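You operate a simulated robot arm through the tools that you are given. There is no shell and no other tool. Be economical: measure what you need, move in short steps, check, and stop when the job is done.

You run a simulated robot arm. Do the job below in one go: nothing can be reset, and whatever is moved stays where it is left.

Task
Count the fish fingers on the table, then put as many of the eggs from the table on the wooden board.

Only the result counts: the job must be done as asked and must still hold three seconds after the hand-in. Knocking over, shifting, dropping, spilling or breaking anything else fails it.

Robot
A 6-joint arm with a two-finger parallel gripper, fixed in place. Base frame: the origin is at the foot of the arm, x ahead of it, y to its left, z up; the work surface is at about z = 0. Units: m, degrees, N and s.
With the tool pointing down near the work surface it reaches from about 0.14 to 0.58 m from the base axis. Its first joint turns from -66.0 to 66.0 degrees. Payload 2.1 kg.
The tool frame sits at the grasp point between the pads (the TCP): z along the fingers, y along the line on which they close. The tips reach 0.03 m beyond it. The gripper opens to 0.094 m. The fingers are 0.028 m wide and 0.01 m thick; the gripper's body (0.05 by 0.096 m) begins 0.055 m behind the TCP.
Orientation is that of the tool frame in the base frame, as a unit quaternion [w, x, y, z]. With the fingers straight down and closing along the base's y, the tool's x points along the base's -x, its y along +y and its z along -z.

Tools
- The arm moves only by the tool jog_arm. Its argument "deltas" is a list of rows, each a list of 3 entries, a list of its own where there are three numbers: the shift along the tool's x, y, z in units of 25 mm (1.0 is 25 mm), then the turn about the tool's z in units of 5 degrees (1.0 is 5 degrees), then the gripper command, from -1 (fully open) to 1 (shut), values between in proportion. In form: [[[dx, dy, dz], twist, grip], ...]. A call has 1 to 20 rows; each row shifts and turns the commanded pose from where the row before left it, along the tool's axes as they then stand. A call with a number of a shift or a turn outside -1 to 1 is refused whole. Each row takes 0.2 s and may step no farther than 0.05 m and 8.6 degrees from the row before; otherwise, or with a gripper value out of range, the whole call is refused. Where a pose cannot be reached the arm comes as near as it can. A force on the tool above 40 N (or 10 N above the force at the start of the call, whichever is more), or a blocked arm, ends the call early, and 0.2 s more pass. Each finger travels about 0.072 m/s and halts on what it meets, pressing with about 43 N; the grip force reading is that of the motor and also rises with nothing between the fingers. The clock runs only during rows and for 0.2 s after the last one: add rows that do not move to give the fingers time. The reply holds the time, the measured pose of the TCP, the force on the tool along the base axes, the opening and the grip force, in the units named above and with some noise.
- Cameras (640 x 400 px; columns grow to the right, rows downward): "scene" is fixed at [0.0595, -0.3803, 0.4724]; the picture's right is [0.73, -0.68, 0.00], its down [-0.46, -0.48, -0.75] and it looks along [0.51, 0.54, -0.67] (base axes); focal length 335 px, centre (320, 200). "wrist" rides on the gripper at [0.076, 0.014, -0.103] in the tool frame; the picture's right is [-0.18, 0.98, 0.00], its down [-0.75, -0.14, -0.64] and it looks along [-0.63, -0.12, 0.77] (tool axes); focal length 243 px, centre (320, 200). There is no depth. A picture from a camera that has moved, and an enlarged one, comes with that camera's place and axes in the base frame and with its lens.
- snapshot(camera): a new picture of that camera. No time passes.
- close_up(camera, box): a new picture of the part [left, top, right, bottom] of that camera's present view, enlarged. No time passes.
- sign_off(): hands the job in; it is judged then, once.

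Go step by step. Nothing tells you positions but the pictures and the camera data: compare them with the known pose of the tool, close in by small moves and look again before you grip or let go. The budget is 90 turns and 36 pictures, counting those below and the enlarged ones. Unless the task says otherwise, let go and move clear before handing in, and close with one line.

The tools are called as name(argument=value, ...) on one line, values as JSON. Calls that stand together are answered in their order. jog_arm: Moves the arm, as the interface text tells. Its arguments: {"type":"object","properties":{"deltas":{"type":"array"}},"required":["deltas"]} The other tools are called the same way: snapshot (camera) takes a picture; close_up (camera, box) takes an enlarged picture of a part of a camera's view; sign_off () hands the job in.

At the start:

```text
time_s: 0.0
position: [0.3174, 0.0073, 0.2295]
ee_rot: [0.0, 0.0, 1.0, 0.001]
contact_force: [-0.2, -0.3, -0.2]
grip_width: 0.094
finger_force: 0.0
```

scene: 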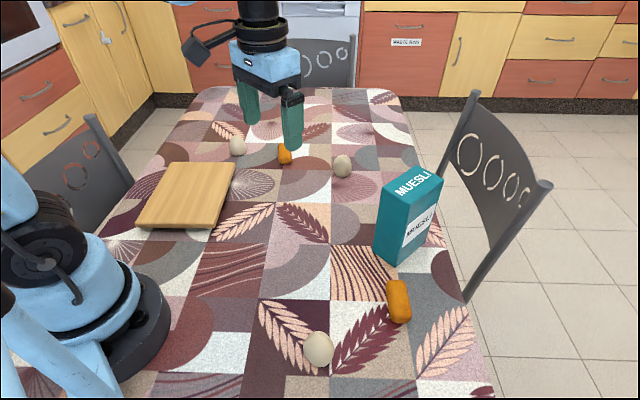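
wrist: 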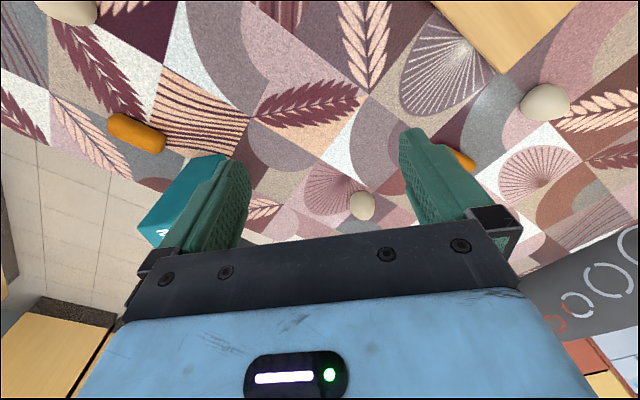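

I see three eggs at about (0.39,0.27), (0.52,0.03) and (0.20,-0.23), and two fish fingers at about (0.46,0.17) and (0.34,-0.26). The board is near (0.22,0.19). The muesli box could be hiding more, so I'll turn the wrist camera to look behind it.

jog_arm(deltas=[[[-0.83, 0.93, -0.3], 0, -1], [[-0.83, 0.93, -0.3], 0, -1], [[-0.83, 0.93, -0.3], 0, -1], [[-0.83, 0.93, -0.3], 0, -1], [[0, 0, 0], 1, -1], [[0, 0, 0], 1, -1], [[0, 0, 0], 1, -1], [[0, 0, 0], 1, -1], [[0, 0, 0], 1, -1], [[0, 0, 0], 1, -1], [[0, 0, 0], 1, -1], [[0, 0, 0], 1, -1], [[0, 0, 0], 1, -1], [[0, 0, 0], 1, -1], [[0, 0, 0], 1, -1], [[0, 0, 0], 1, -1], [[0, 0, 0], 1, -1], [[0, 0, 0], 1, -1]])

snapshot(camera="wrist")

snapshot(camera="scene")

```text
time_s: 3.8
position: [0.4021, 0.1013, 0.258]
ee_rot: [0.0, 0.574, 0.819, 0.0]
contact_force: [0.2, 0.0, 0.2]
grip_width: 0.0941
finger_force: 0.1
```

```text
33 pictures are left
camera wrist: at [0.389, 0.177, 0.3612], right [0.99, 0.16, 0.0], down [0.12, -0.76, 0.64], along [0.1, -0.63, -0.77], focal length 243 px, centre (320, 200)
```

wrist: 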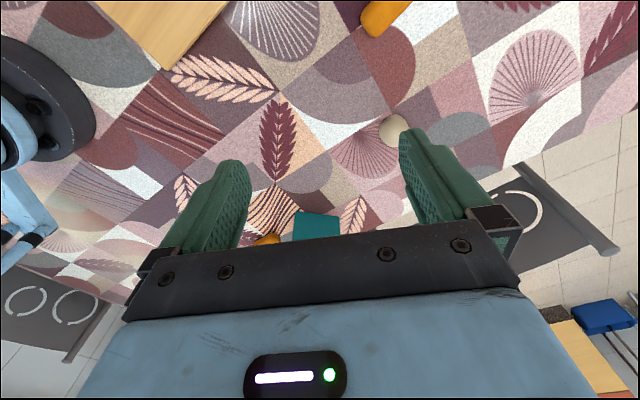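

```text
32 pictures are left
```

scene: 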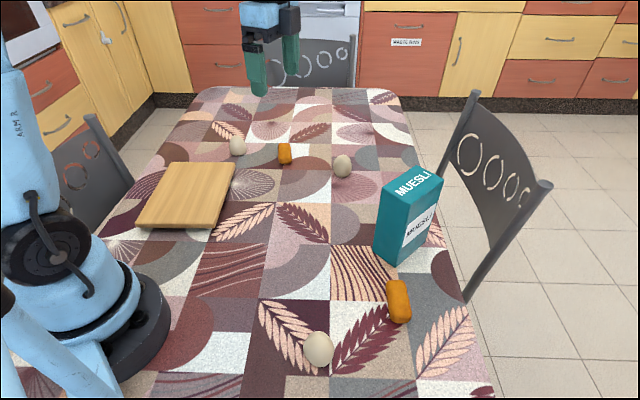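

Between egg B and the box I see no third fish finger. I'll enlarge the views to make sure of the count.

close_up(camera="wrist", box=[230, 100, 430, 250])

close_up(camera="scene", box=[180, 80, 460, 255])

```text
2.67 times, centred on (330, 175) of wrist
camera zoom: at [0.389, 0.177, 0.3612], right [0.99, 0.16, 0.0], down [0.12, -0.76, 0.64], along [0.1, -0.63, -0.77], focal length 647 px, centre (293, 267)
```

zoom: 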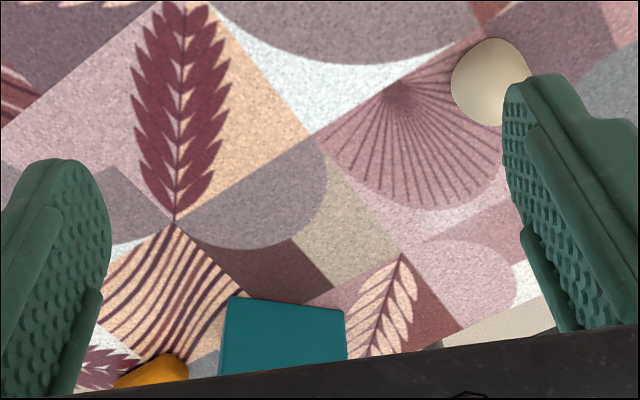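

```text
2.29 times, centred on (320, 168) of scene
camera zoom: at [0.0595, -0.3803, 0.4724], right [0.73, -0.68, 0.0], down [-0.46, -0.48, -0.75], along [0.51, 0.54, -0.67], focal length 766 px, centre (320, 274)
```

zoom: 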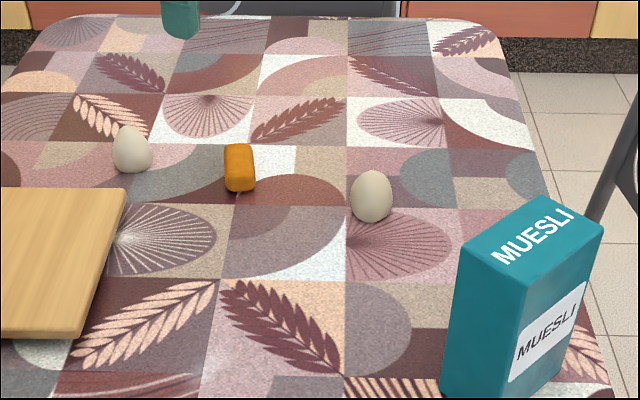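

The views show two fish fingers, so two eggs go on the board. I'll untwist and approach egg A at about (0.394,0.271).

jog_arm(deltas=[[[0, 0, 0], -1, -1], [[0, 0, 0], -1, -1], [[0, 0, 0], -1, -1], [[0, 0, 0], -1, -1], [[0, 0, 0], -1, -1], [[0, 0, 0], -1, -1], [[0, 0, 0], -1, -1], [[0, 0, 0], -1, -1], [[0, 0, 0], -1, -1], [[0, 0, 0], -1, -1], [[0, 0, 0], -1, -1], [[0, 0, 0], -1, -1], [[0, 0, 0], -1, -1], [[0, 0, 0], -1, -1], [[0.1, 1, 0.4], 0, -1], [[0.1, 1, 0.4], 0, -1], [[0.1, 1, 0.4], 0, -1], [[0.1, 1, 0.4], 0, -1], [[0, 1, 0.4], 0, -1], [[0, 1, 0.4], 0, -1]])

snapshot(camera="wrist")

```text
time_s: 8.0
position: [0.3901, 0.2494, 0.1987]
ee_rot: [0.0, 0.001, 1.0, -0.001]
contact_force: [-0.2, -1.2, -0.5]
grip_width: 0.0938
finger_force: 0.0
```

```text
29 pictures are left
camera wrist: at [0.3141, 0.2644, 0.3008], right [0.19, 0.98, 0.0], down [0.75, -0.14, 0.64], along [0.63, -0.12, -0.77], focal length 243 px, centre (320, 200)
```

wrist: 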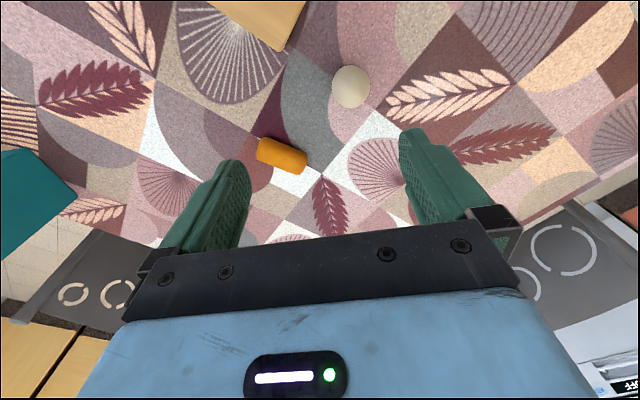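

From here egg A looks to be at about (0.393,0.281). I'll centre over it, go partway down and look again.

jog_arm(deltas=[[[-0.05, 0.6, 0.8], 0, -1], [[-0.05, 0.6, 0.8], 0, -1], [[0, 0, 0.8], 0, -1], [[0, 0, 0.8], 0, -1], [[0, 0, 0], 0, -1]])

snapshot(camera="wrist")

snapshot(camera="scene")

```text
time_s: 9.2
position: [0.3927, 0.2794, 0.1178]
ee_rot: [0.0, 0.0, 1.0, 0.0]
contact_force: [-0.2, -0.1, 0.2]
grip_width: 0.0941
finger_force: 0.1
```

```text
28 pictures are left
camera wrist: at [0.3163, 0.2931, 0.2206], right [0.18, 0.98, 0.0], down [0.75, -0.14, 0.64], along [0.63, -0.12, -0.77], focal length 243 px, centre (320, 200)
```

wrist: 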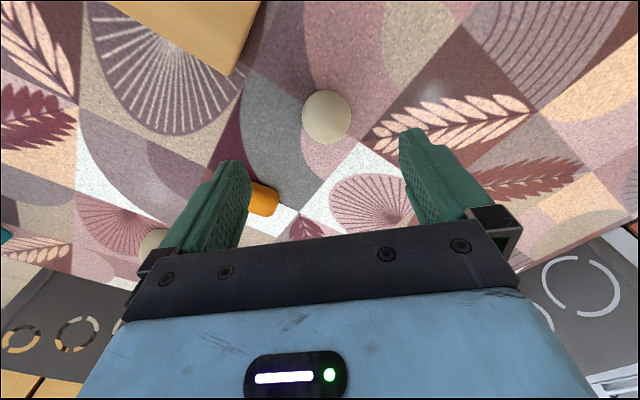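

```text
27 pictures are left
```

scene: 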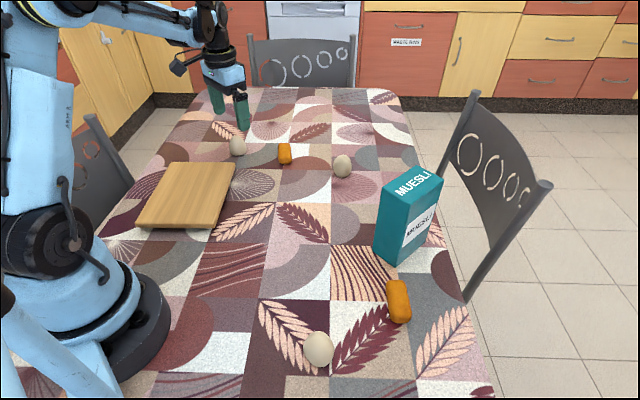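

Egg A is at about (0.391,0.284). I'll correct by 4 mm, go down to z of about 0.036 and close gently.

jog_arm(deltas=[[[0.03, 0.16, 0.8], 0, -1], [[0, 0, 0.8], 0, -1], [[0, 0, 0.8], 0, -1], [[0, 0, 0.8], 0, -1], [[0, 0, 0], 0, -1]])

snapshot(camera="wrist")

```text
time_s: 10.4
position: [0.3922, 0.2839, 0.0392]
ee_rot: [0.0, -0.001, 1.0, 0.001]
contact_force: [0.3, 0.0, -0.3]
grip_width: 0.0939
finger_force: 0.2
```

```text
26 pictures are left
camera wrist: at [0.3162, 0.2983, 0.1403], right [0.18, 0.98, 0.0], down [0.75, -0.14, 0.64], along [0.63, -0.12, -0.77], focal length 243 px, centre (320, 200)
```

wrist: 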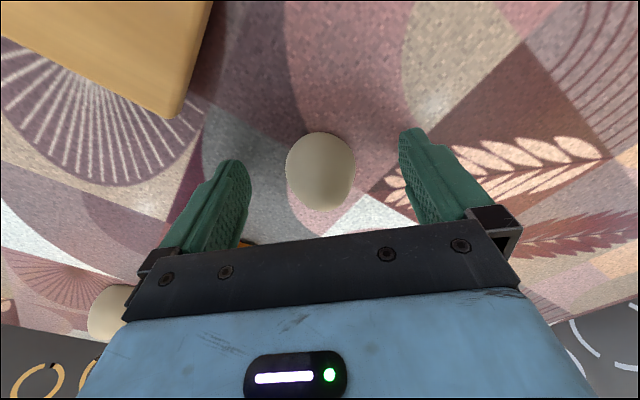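

The egg is centred between the fingers. I'll close until they hold it.

jog_arm(deltas=[[[0, 0, 0.1], 0, -0.2], [[0, 0, 0], 0, 0.1], [[0, 0, 0], 0, 0.3], [[0, 0, 0], 0, 0.4], [[0, 0, 0], 0, 0.4], [[0, 0, 0], 0, 0.4]])

```text
time_s: 11.8
position: [0.3932, 0.2852, 0.0365]
ee_rot: [0.0, 0.0, 1.0, 0.0]
contact_force: [0.7, 0.5, -0.3]
grip_width: 0.0402
finger_force: 13.5
```

The egg is held, with the fingers 40 mm apart. Next I'll lift it and look at the board.

jog_arm(deltas=[[[0, 0, -0.4], 0, 0.4], [[0, 0, -0.6], 0, 0.4], [[0, 0, -0.8], 0, 0.4], [[0, 0, -0.8], 0, 0.4], [[0, 0, -0.8], 0, 0.4], [[0, 0, -0.6], 0, 0.4], [[0, 0, 0], 0, 0.4]])

close_up(camera="scene", box=[120, 50, 280, 250])

snapshot(camera="wrist")

```text
time_s: 13.4
position: [0.3917, 0.2842, 0.1357]
ee_rot: [0.0, 0.0, 1.0, 0.001]
contact_force: [0.3, 0.5, -0.4]
grip_width: 0.0406
finger_force: 14.1
```

```text
2.00 times, centred on (200, 150) of scene
camera zoom: at [0.0595, -0.3803, 0.4724], right [0.73, -0.68, 0.0], down [-0.46, -0.48, -0.75], along [0.51, 0.54, -0.67], focal length 670 px, centre (560, 300)
```

zoom: 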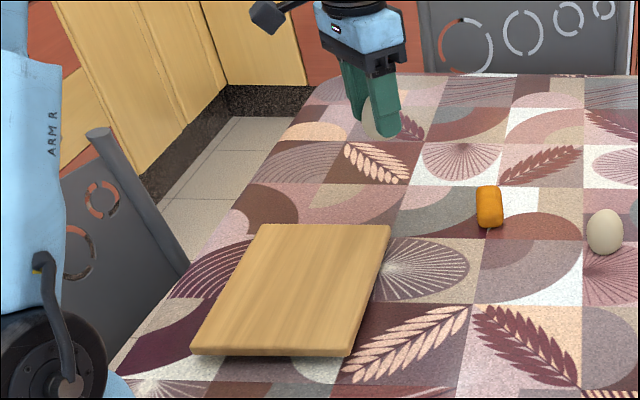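

```text
24 pictures are left
camera wrist: at [0.316, 0.2993, 0.2384], right [0.18, 0.98, 0.0], down [0.75, -0.14, 0.64], along [0.63, -0.12, -0.77], focal length 243 px, centre (320, 200)
```

wrist: 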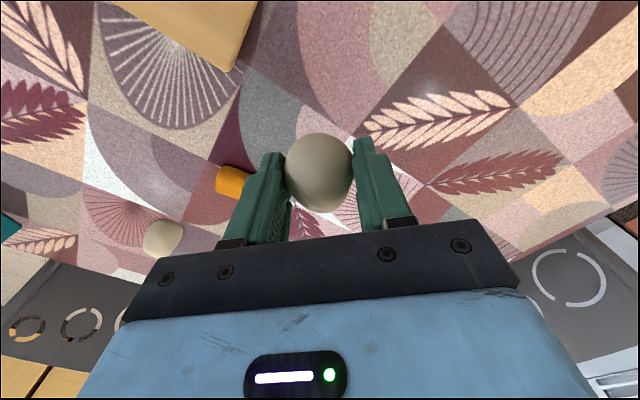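

The board's corners put its centre at about (0.229,0.198). I'll carry the egg to (0.263,0.236), stay high and look.

jog_arm(deltas=[[[0.4, -0.15, 0], 0, 0.4], [[0.6, -0.22, 0], 0, 0.4], [[0.7, -0.26, 0], 0, 0.4], [[0.7, -0.26, 0], 0, 0.4], [[0.7, -0.26, 0], 0, 0.4], [[0.7, -0.26, 0], 0, 0.4], [[0.6, -0.23, 0], 0, 0.4], [[0.5, -0.18, 0.4], 0, 0.4], [[0.26, -0.1, 0.8], 0, 0.4], [[0, 0, 0.8], 0, 0.4], [[0, 0, 0], 0, 0.4]])

snapshot(camera="wrist")

close_up(camera="scene", box=[110, 100, 270, 250])

```text
time_s: 15.8
position: [0.2636, 0.2356, 0.0857]
ee_rot: [0.0, 0.0, 1.0, 0.001]
contact_force: [0.4, -0.1, 0.0]
grip_width: 0.0407
finger_force: 14.1
```

```text
23 pictures are left
camera wrist: at [0.188, 0.2507, 0.1879], right [0.18, 0.98, 0.0], down [0.75, -0.14, 0.64], along [0.63, -0.12, -0.77], focal length 243 px, centre (320, 200)
```

wrist: 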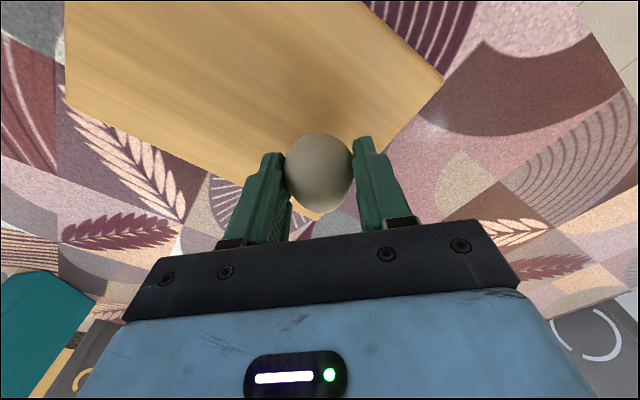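

```text
2.67 times, centred on (190, 175) of scene
camera zoom: at [0.0595, -0.3803, 0.4724], right [0.73, -0.68, 0.0], down [-0.46, -0.48, -0.75], along [0.51, 0.54, -0.67], focal length 894 px, centre (667, 267)
```

zoom: 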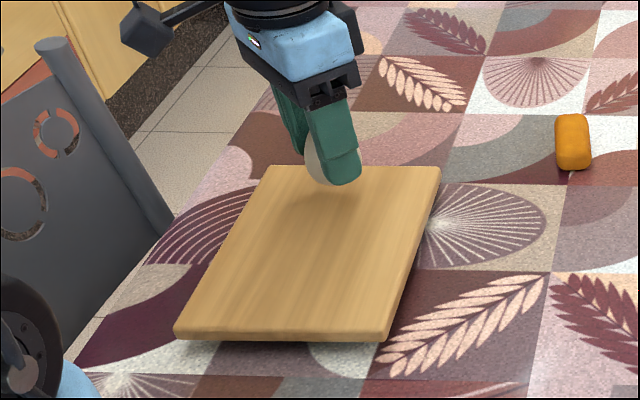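

The egg is well inside the board's edges. I'll lower it in small steps and watch for contact.

jog_arm(deltas=[[[0, 0, 0.4], 0, 0.4], [[0, 0, 0.4], 0, 0.4], [[0, 0, 0.1], 0, 0.4], [[0, 0, 0], 0, 0.4]])

close_up(camera="scene", box=[150, 120, 260, 240])

```text
time_s: 16.8
position: [0.2639, 0.2366, 0.0637]
ee_rot: [0.0, 0.0, 1.0, 0.0]
contact_force: [-0.7, -0.7, -0.2]
grip_width: 0.0404
finger_force: 14.5
```

```text
3.33 times, centred on (205, 180) of scene
camera zoom: at [0.0595, -0.3803, 0.4724], right [0.73, -0.68, 0.0], down [-0.46, -0.48, -0.75], along [0.51, 0.54, -0.67], focal length 1117 px, centre (703, 267)
```

zoom: 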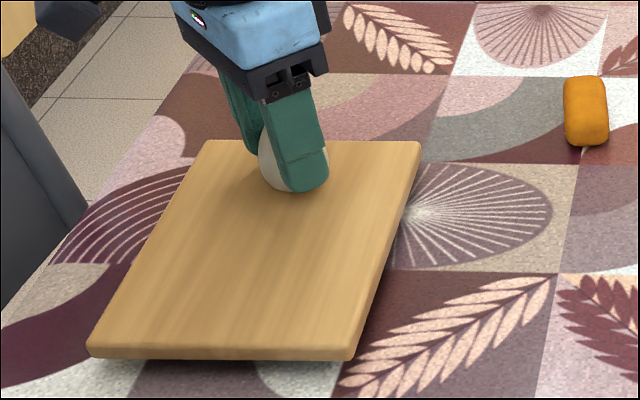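

I'm getting near the surface, with no contact yet. I'll continue in small steps.

jog_arm(deltas=[[[0, 0, 0.08], 0, 0.4], [[0, 0, 0.08], 0, 0.4], [[0, 0, 0], 0, 0.4]])

```text
time_s: 17.6
position: [0.2636, 0.2373, 0.0602]
ee_rot: [0.0, 0.0, 1.0, 0.001]
contact_force: [0.1, 2.2, 16.8]
grip_width: 0.0404
finger_force: 13.7
```

Contact came at z of about 0.060. I'll ease off a millimetre and open slowly.

jog_arm(deltas=[[[0, 0, -0.04], 0, 0.4], [[0, 0, 0], 0, 0.4]])

```text
time_s: 18.2
position: [0.2637, 0.235, 0.0607]
ee_rot: [0.0, 0.001, 1.0, 0.0]
contact_force: [0.6, 0.3, -0.8]
grip_width: 0.0406
finger_force: 13.2
```

jog_arm(deltas=[[[0, 0, 0], 0, 0.12], [[0, 0, 0], 0, 0.05], [[0, 0, 0], 0, -0.1], [[0, 0, 0], 0, -0.3], [[0, 0, 0], 0, -0.5], [[0, 0, 0], 0, -0.5]])

snapshot(camera="wrist")

```text
time_s: 19.6
position: [0.2641, 0.2346, 0.0608]
ee_rot: [-0.001, 0.0, 1.0, 0.001]
contact_force: [0.3, 0.2, -0.3]
grip_width: 0.0704
finger_force: 0.1
```

```text
20 pictures are left
camera wrist: at [0.1871, 0.2503, 0.1634], right [0.18, 0.98, 0.0], down [0.75, -0.14, 0.64], along [0.63, -0.12, -0.77], focal length 243 px, centre (320, 200)
```

wrist: 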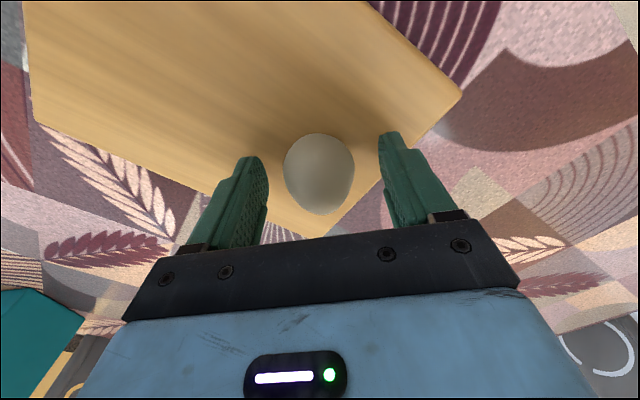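

The egg stands steady on the board. I'll rise straight up, then go to egg B at about (0.517,0.046).

jog_arm(deltas=[[[0, 0, -0.4], 0, -0.5], [[0, 0, -0.8], 0, -0.5], [[0, 0, -1], 0, -0.6], [[0, 0, -1], 0, -0.8], [[0, 0, -1], 0, -1], [[0, 0, -1], 0, -1], [[-0.9, -0.68, 0], 0, -1], [[-0.9, -0.68, 0], 0, -1], [[-0.9, -0.68, 0], 0, -1], [[-0.9, -0.68, 0], 0, -1], [[-0.9, -0.68, 0], 0, -1], [[-0.9, -0.68, 0], 0, -1], [[-0.9, -0.68, 0], 0, -1], [[-0.9, -0.68, 0], 0, -1], [[-0.9, -0.68, 0], 0, -1], [[-0.9, -0.68, 0.4], 0, -1], [[-0.9, -0.68, 0.8], 0, -1], [[0, 0, 0.4], 0, -1], [[0, 0, 0], 0, -1]])

snapshot(camera="wrist")

snapshot(camera="scene")

```text
time_s: 23.6
position: [0.5115, 0.0467, 0.1532]
ee_rot: [-0.001, 0.0, 1.0, -0.001]
contact_force: [0.1, 0.1, -0.2]
grip_width: 0.0939
finger_force: 0.0
```

```text
19 pictures are left
camera wrist: at [0.4347, 0.0623, 0.2549], right [0.18, 0.98, 0.0], down [0.75, -0.14, 0.64], along [0.63, -0.12, -0.77], focal length 243 px, centre (320, 200)
```

wrist: 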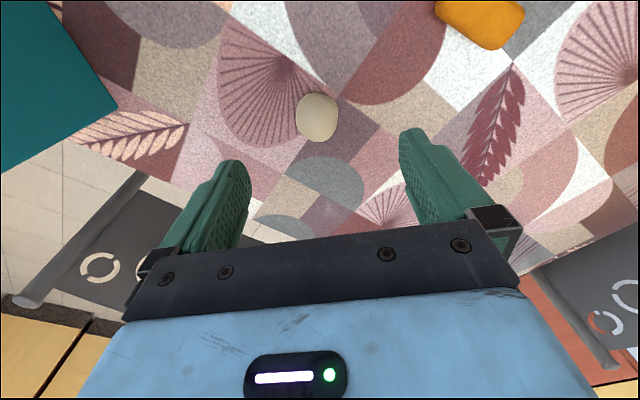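

```text
18 pictures are left
```

scene: 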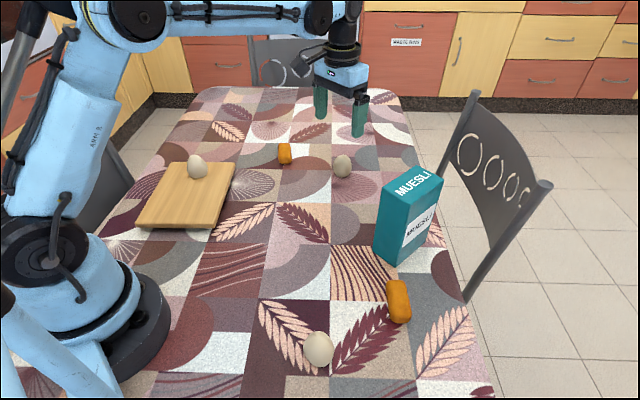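

Egg B is at about (0.521,0.043), and the area behind the box is clear. I'll centre over it and go down.

jog_arm(deltas=[[[-0.38, -0.14, 0.6], 0, -1], [[0, 0, 0.8], 0, -1], [[0, 0, 0.8], 0, -1], [[0, 0, 0.8], 0, -1], [[0, 0, 0.8], 0, -1], [[0, 0, 0.8], 0, -1], [[0, 0, 0], 0, -1]])

snapshot(camera="wrist")

```text
time_s: 25.2
position: [0.5207, 0.0453, 0.0358]
ee_rot: [0.0, 0.001, 1.0, 0.0]
contact_force: [-1.0, 0.0, -0.7]
grip_width: 0.0941
finger_force: 0.0
```

```text
17 pictures are left
camera wrist: at [0.4447, 0.0603, 0.1382], right [0.18, 0.98, 0.0], down [0.75, -0.14, 0.64], along [0.63, -0.12, -0.77], focal length 243 px, centre (320, 200)
```

wrist: 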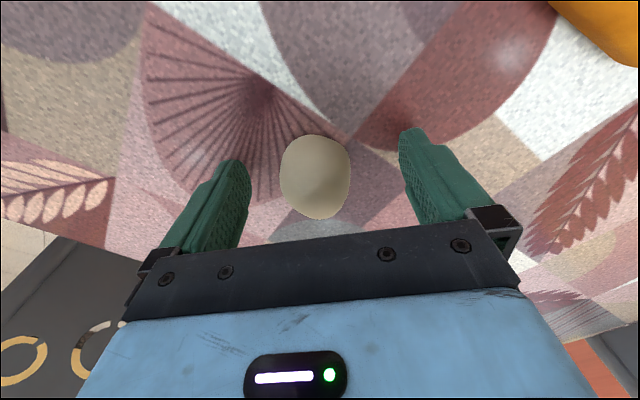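

The egg is nearly centred. I'll make a tiny correction and close.

jog_arm(deltas=[[[-0.1, -0.1, 0], 0, -1], [[0, 0, 0], 0, -0.2], [[0, 0, 0], 0, 0.1], [[0, 0, 0], 0, 0.3], [[0, 0, 0], 0, 0.4], [[0, 0, 0], 0, 0.4], [[0, 0, 0], 0, 0.4]])

```text
time_s: 26.8
position: [0.5235, 0.0433, 0.0361]
ee_rot: [0.0, -0.001, 1.0, 0.0]
contact_force: [0.5, 0.1, 0.2]
grip_width: 0.0404
finger_force: 14.1
```

Egg B is held. I'll lift it and carry it to about (0.198,0.160) on the board.

jog_arm(deltas=[[[0, 0, -0.4], 0, 0.4], [[0, 0, -0.8], 0, 0.4], [[0, 0, -0.8], 0, 0.4], [[0, 0, -0.8], 0, 0.4], [[0, 0, -0.8], 0, 0.4], [[0, 0, -0.6], 0, 0.4], [[0.5, 0.18, -0.3], 0, 0.4], [[1, 0.36, 0], 0, 0.4], [[1, 0.36, 0], 0, 0.4], [[1, 0.36, 0], 0, 0.4], [[1, 0.36, 0], 0, 0.4], [[1, 0.36, 0], 0, 0.4], [[1, 0.36, 0], 0, 0.4], [[1, 0.36, 0], 0, 0.4], [[1, 0.36, 0], 0, 0.4], [[1, 0.36, 0], 0, 0.4], [[1, 0.36, 0], 0, 0.4], [[1, 0.36, 0], 0, 0.4], [[1, 0.36, 0], 0, 0.4], [[0.5, 0.18, 0], 0, 0.4]])

snapshot(camera="wrist")

snapshot(camera="scene")

```text
time_s: 31.0
position: [0.1972, 0.1608, 0.1491]
ee_rot: [0.0, 0.001, 1.0, 0.0]
contact_force: [-0.7, 0.6, -0.5]
grip_width: 0.0375
finger_force: 13.9
```

```text
16 pictures are left
camera wrist: at [0.1219, 0.1745, 0.2513], right [0.18, 0.98, 0.0], down [0.75, -0.14, 0.64], along [0.63, -0.12, -0.77], focal length 243 px, centre (320, 200)
```

wrist: 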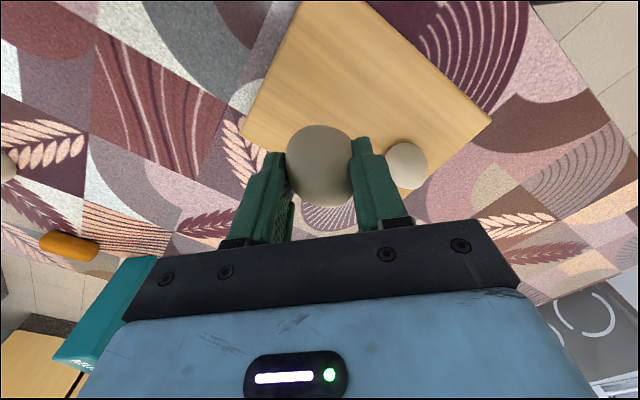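

```text
15 pictures are left
```

scene: 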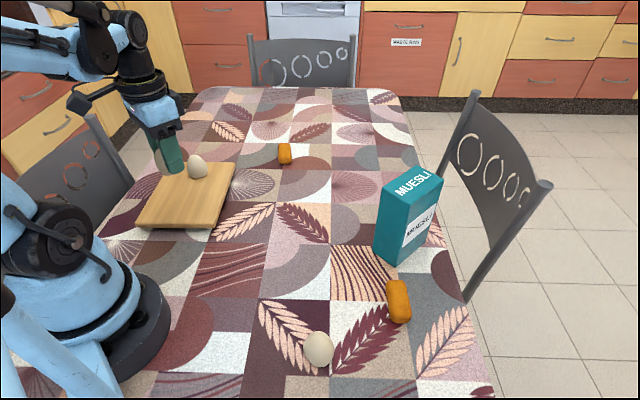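

Egg 1 still stands. The grip has narrowed by 3 mm, so the held egg may have shifted and I'll inspect it.

close_up(camera="wrist", box=[220, 90, 440, 240])

close_up(camera="scene", box=[120, 100, 260, 240])

```text
2.67 times, centred on (330, 165) of wrist
camera zoom: at [0.1219, 0.1745, 0.2513], right [0.18, 0.98, 0.0], down [0.75, -0.14, 0.64], along [0.63, -0.12, -0.77], focal length 647 px, centre (293, 293)
```

zoom: 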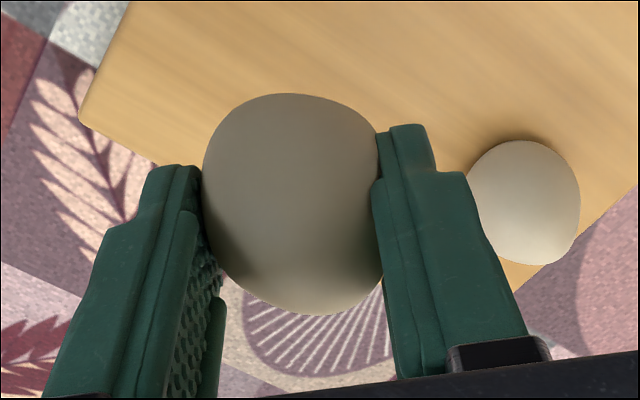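

```text
2.86 times, centred on (190, 170) of scene
camera zoom: at [0.0595, -0.3803, 0.4724], right [0.73, -0.68, 0.0], down [-0.46, -0.48, -0.75], along [0.51, 0.54, -0.67], focal length 958 px, centre (691, 286)
```

zoom: 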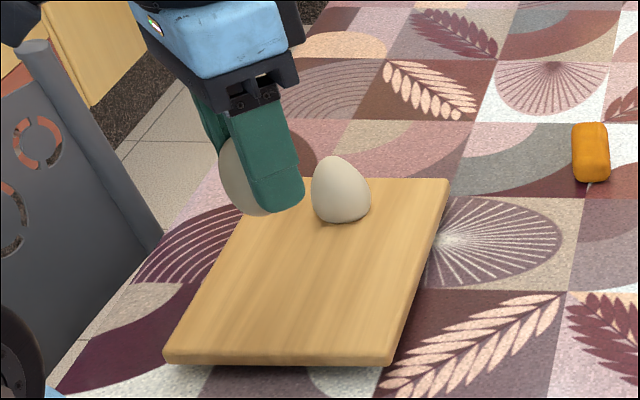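

The egg has tilted a little in the grip, so I'll lower it smoothly and check before contact.

jog_arm(deltas=[[[0, 0, 0.3], 0, 0.4], [[0, 0, 0.5], 0, 0.4], [[0, 0, 0.5], 0, 0.4], [[0, 0, 0.5], 0, 0.4], [[0, 0, 0.5], 0, 0.4], [[0, 0, 0.4], 0, 0.4], [[0, 0, 0.2], 0, 0.4], [[0, 0, 0], 0, 0.4]])

close_up(camera="scene", box=[120, 110, 240, 230])

close_up(camera="wrist", box=[220, 90, 440, 240])

```text
time_s: 32.8
position: [0.1976, 0.1603, 0.0762]
ee_rot: [0.0, 0.0, 1.0, 0.0]
contact_force: [0.5, 0.5, -1.1]
grip_width: 0.0377
finger_force: 14.4
```

```text
3.33 times, centred on (180, 170) of scene
camera zoom: at [0.0595, -0.3803, 0.4724], right [0.73, -0.68, 0.0], down [-0.46, -0.48, -0.75], along [0.51, 0.54, -0.67], focal length 1117 px, centre (787, 300)
```

zoom: 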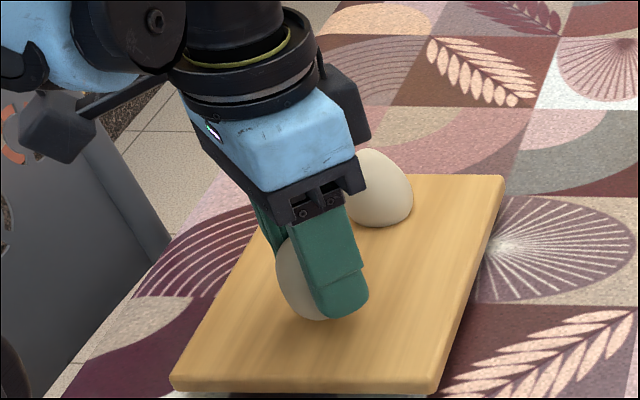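

```text
2.67 times, centred on (330, 165) of wrist
camera zoom: at [0.1211, 0.1747, 0.1786], right [0.18, 0.98, 0.0], down [0.75, -0.14, 0.64], along [0.63, -0.12, -0.77], focal length 647 px, centre (293, 293)
```

zoom: 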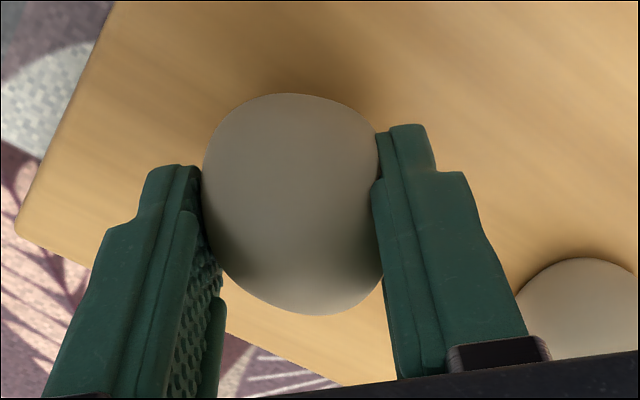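

The egg is stable in the grip. Now I'll take fine steps down to contact.

jog_arm(deltas=[[[0, 0, 0.16], 0, 0.4], [[0, 0, 0.12], 0, 0.4], [[0, 0, 0.08], 0, 0.4], [[0, 0, 0], 0, 0.4]])

```text
time_s: 33.8
position: [0.1982, 0.16, 0.0671]
ee_rot: [0.0, 0.0, 1.0, 0.0]
contact_force: [-0.6, -0.9, -1.1]
grip_width: 0.0379
finger_force: 14.2
```

jog_arm(deltas=[[[0, 0, 0.08], 0, 0.4], [[0, 0, 0.08], 0, 0.4], [[0, 0, 0], 0, 0.4]])

```text
time_s: 34.6
position: [0.197, 0.1597, 0.0643]
ee_rot: [0.002, -0.001, 1.0, 0.0]
contact_force: [2.6, -3.9, 10.2]
grip_width: 0.0383
finger_force: 14.3
```

It touches at z of about 0.064. I'll look at how the egg sits before letting go.

close_up(camera="scene", box=[140, 140, 240, 230])

snapshot(camera="wrist")

```text
4.44 times, centred on (190, 185) of scene
camera zoom: at [0.0595, -0.3803, 0.4724], right [0.73, -0.68, 0.0], down [-0.46, -0.48, -0.75], along [0.51, 0.54, -0.67], focal length 1490 px, centre (898, 267)
```

zoom: 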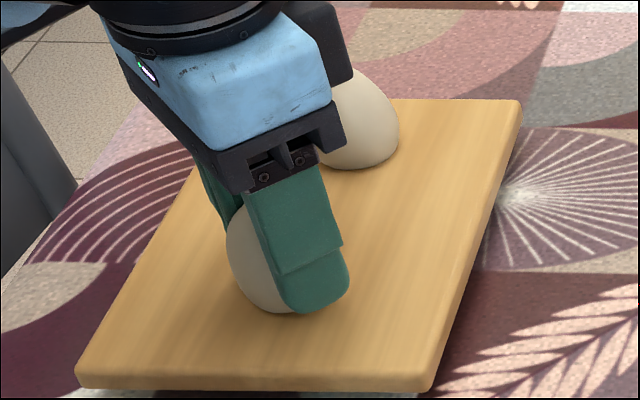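

```text
9 pictures are left
camera wrist: at [0.1217, 0.1747, 0.1656], right [0.18, 0.98, 0.0], down [0.75, -0.14, 0.64], along [0.63, -0.12, -0.77], focal length 243 px, centre (320, 200)
```

wrist: 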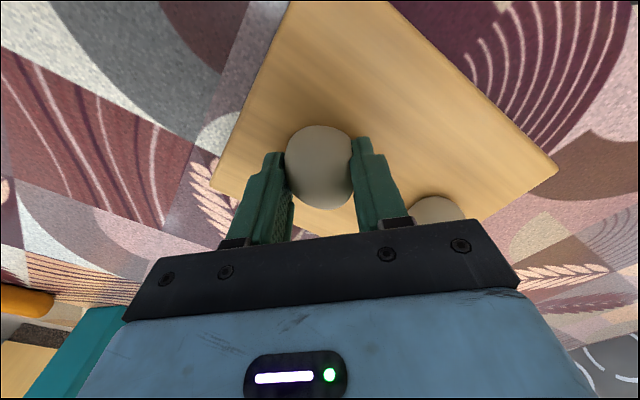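

It sits close to upright and well inside the board. I'll press one millimetre lower to seat it, then open slowly.

jog_arm(deltas=[[[0, 0, 0.05], 0, 0.4], [[0, 0, 0], 0, 0.4]])

```text
time_s: 35.2
position: [0.1976, 0.1614, 0.0623]
ee_rot: [0.0, 0.0, 1.0, 0.0]
contact_force: [3.5, -3.4, 11.2]
grip_width: 0.0385
finger_force: 13.9
```

The width is growing back, so the egg is turning upright. I'll go two millimetres more.

jog_arm(deltas=[[[0, 0, 0.05], 0, 0.4], [[0, 0, 0.04], 0, 0.4], [[0, 0, 0], 0, 0.4]])

```text
time_s: 36.0
position: [0.1982, 0.1609, 0.0586]
ee_rot: [0.0, 0.0, 1.0, 0.001]
contact_force: [-0.2, 1.4, 14.2]
grip_width: 0.0387
finger_force: 13.9
```

The side forces are gone. I'll ease off and open slowly.

jog_arm(deltas=[[[0, 0, -0.03], 0, 0.35], [[0, 0, 0], 0, 0.19], [[0, 0, 0], 0, 0.17], [[0, 0, 0], 0, 0.15], [[0, 0, 0], 0, 0.12], [[0, 0, 0], 0, 0.08], [[0, 0, 0], 0, 0.02], [[0, 0, 0], 0, -0.05], [[0, 0, 0], 0, -0.05]])

snapshot(camera="wrist")

```text
time_s: 38.0
position: [0.1978, 0.1607, 0.0597]
ee_rot: [0.0, 0.0, 1.0, 0.0]
contact_force: [-0.3, -0.3, 0.9]
grip_width: 0.0497
finger_force: 0.1
```

```text
8 pictures are left
camera wrist: at [0.1218, 0.1744, 0.1626], right [0.18, 0.98, 0.0], down [0.75, -0.14, 0.64], along [0.63, -0.12, -0.77], focal length 243 px, centre (320, 200)
```

wrist: 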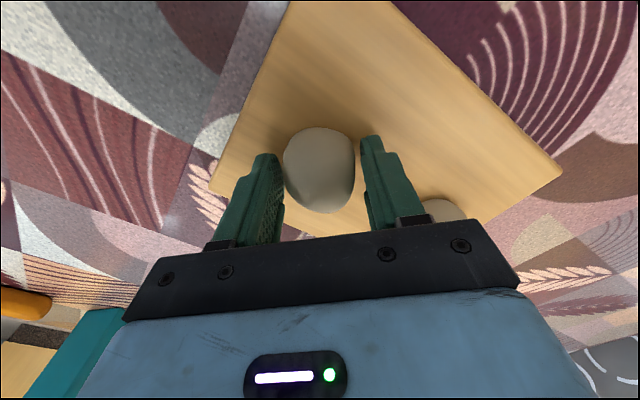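

The egg stands free. I'll open a little more, rise straight up and check.

jog_arm(deltas=[[[0, 0, 0], 0, -0.25], [[0, 0, 0], 0, -0.5], [[0, 0, 0], 0, -0.6], [[0, 0, 0], 0, -0.6], [[0, 0, -0.4], 0, -0.6], [[0, 0, -0.8], 0, -0.6], [[0, 0, -1], 0, -0.6], [[0, 0, -1], 0, -0.6], [[0, 0, -1], 0, -0.6], [[0, 0, -1], 0, -0.6], [[0, 0, -0.6], 0, -0.6], [[0, 0, 0], 0, -0.6]])

snapshot(camera="wrist")

snapshot(camera="scene")

```text
time_s: 40.6
position: [0.1983, 0.161, 0.2072]
ee_rot: [0.001, 0.001, 1.0, 0.0]
contact_force: [-0.3, 0.2, 0.3]
grip_width: 0.0752
finger_force: 0.0
```

```text
7 pictures are left
camera wrist: at [0.1228, 0.1757, 0.3085], right [0.18, 0.98, 0.0], down [0.75, -0.14, 0.64], along [0.63, -0.12, -0.77], focal length 243 px, centre (320, 200)
```

wrist: 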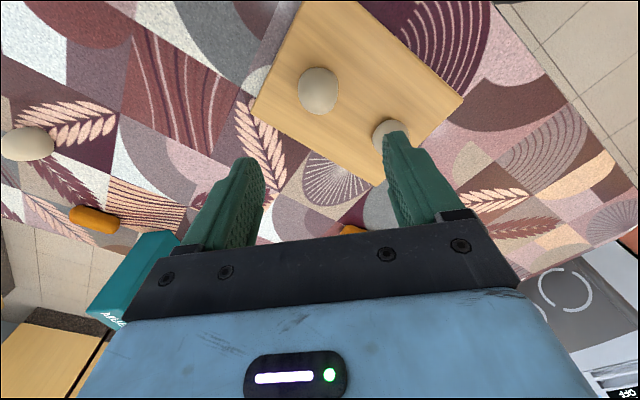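

```text
6 pictures are left
```

scene: 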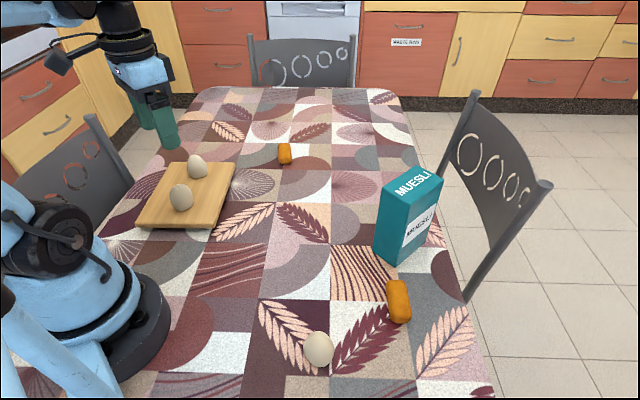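

Both eggs stand on the board. One last check: I'll turn the wrist camera to look beside the arm's foot for any hidden fish finger.

jog_arm(deltas=[[[0, 0, -0.5], 1, -0.6], [[0, 0, -0.5], 1, -0.6], [[0, 0, 0], 1, -0.6], [[0, 0, 0], 1, -0.6], [[0, 0, 0], 1, -0.6], [[0, 0, 0], 1, -0.6], [[0, 0, 0], 1, -0.6], [[0, 0, 0], 1, -0.6], [[0, 0, 0], 1, -0.6], [[0, 0, 0], 1, -0.6], [[0, 0, 0], 1, -0.6], [[0, 0, 0], 1, -0.6], [[0, 0, 0], 1, -0.6], [[0, 0, 0], 1, -0.6], [[0, 0, 0], 1, -0.6], [[0, 0, 0], 1, -0.6], [[0, 0, 0], 1, -0.6], [[0, 0, 0], 1, -0.6], [[0, 0, 0], 1, -0.6], [[0, 0, 0], 1, -0.6]])

snapshot(camera="wrist")

close_up(camera="scene", box=[120, 110, 260, 240])

```text
time_s: 44.8
position: [0.1986, 0.1602, 0.2302]
ee_rot: [0.0, 0.767, 0.642, 0.001]
contact_force: [-0.8, 0.1, 0.1]
grip_width: 0.075
finger_force: 0.0
```

```text
5 pictures are left
camera wrist: at [0.2257, 0.2329, 0.3329], right [0.94, -0.35, 0.0], down [-0.27, -0.72, 0.64], along [-0.23, -0.6, -0.77], focal length 243 px, centre (320, 200)
```

wrist: 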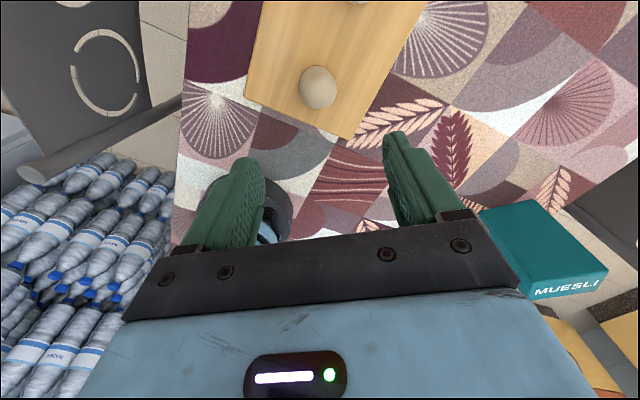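

```text
3.08 times, centred on (190, 175) of scene
camera zoom: at [0.0595, -0.3803, 0.4724], right [0.73, -0.68, 0.0], down [-0.46, -0.48, -0.75], along [0.51, 0.54, -0.67], focal length 1031 px, centre (720, 277)
```

zoom: 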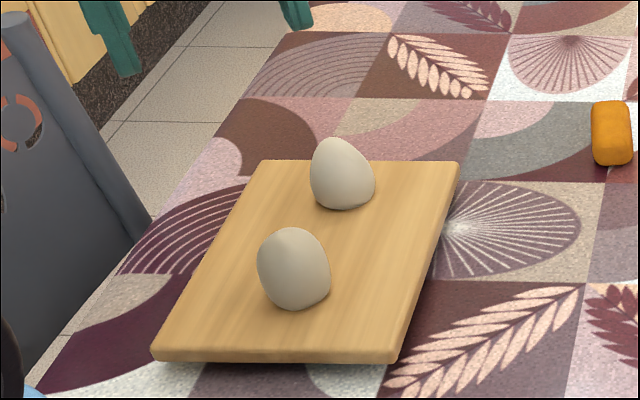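

There are no more fish fingers beside the foot, so the count stays at two. Both eggs stand steady on the board and the gripper is clear, so I'm handing in.

sign_off()

```text
The job is handed in.
```

I counted two fish fingers on the table and put two eggs on the wooden board; both were standing steady when I handed in.
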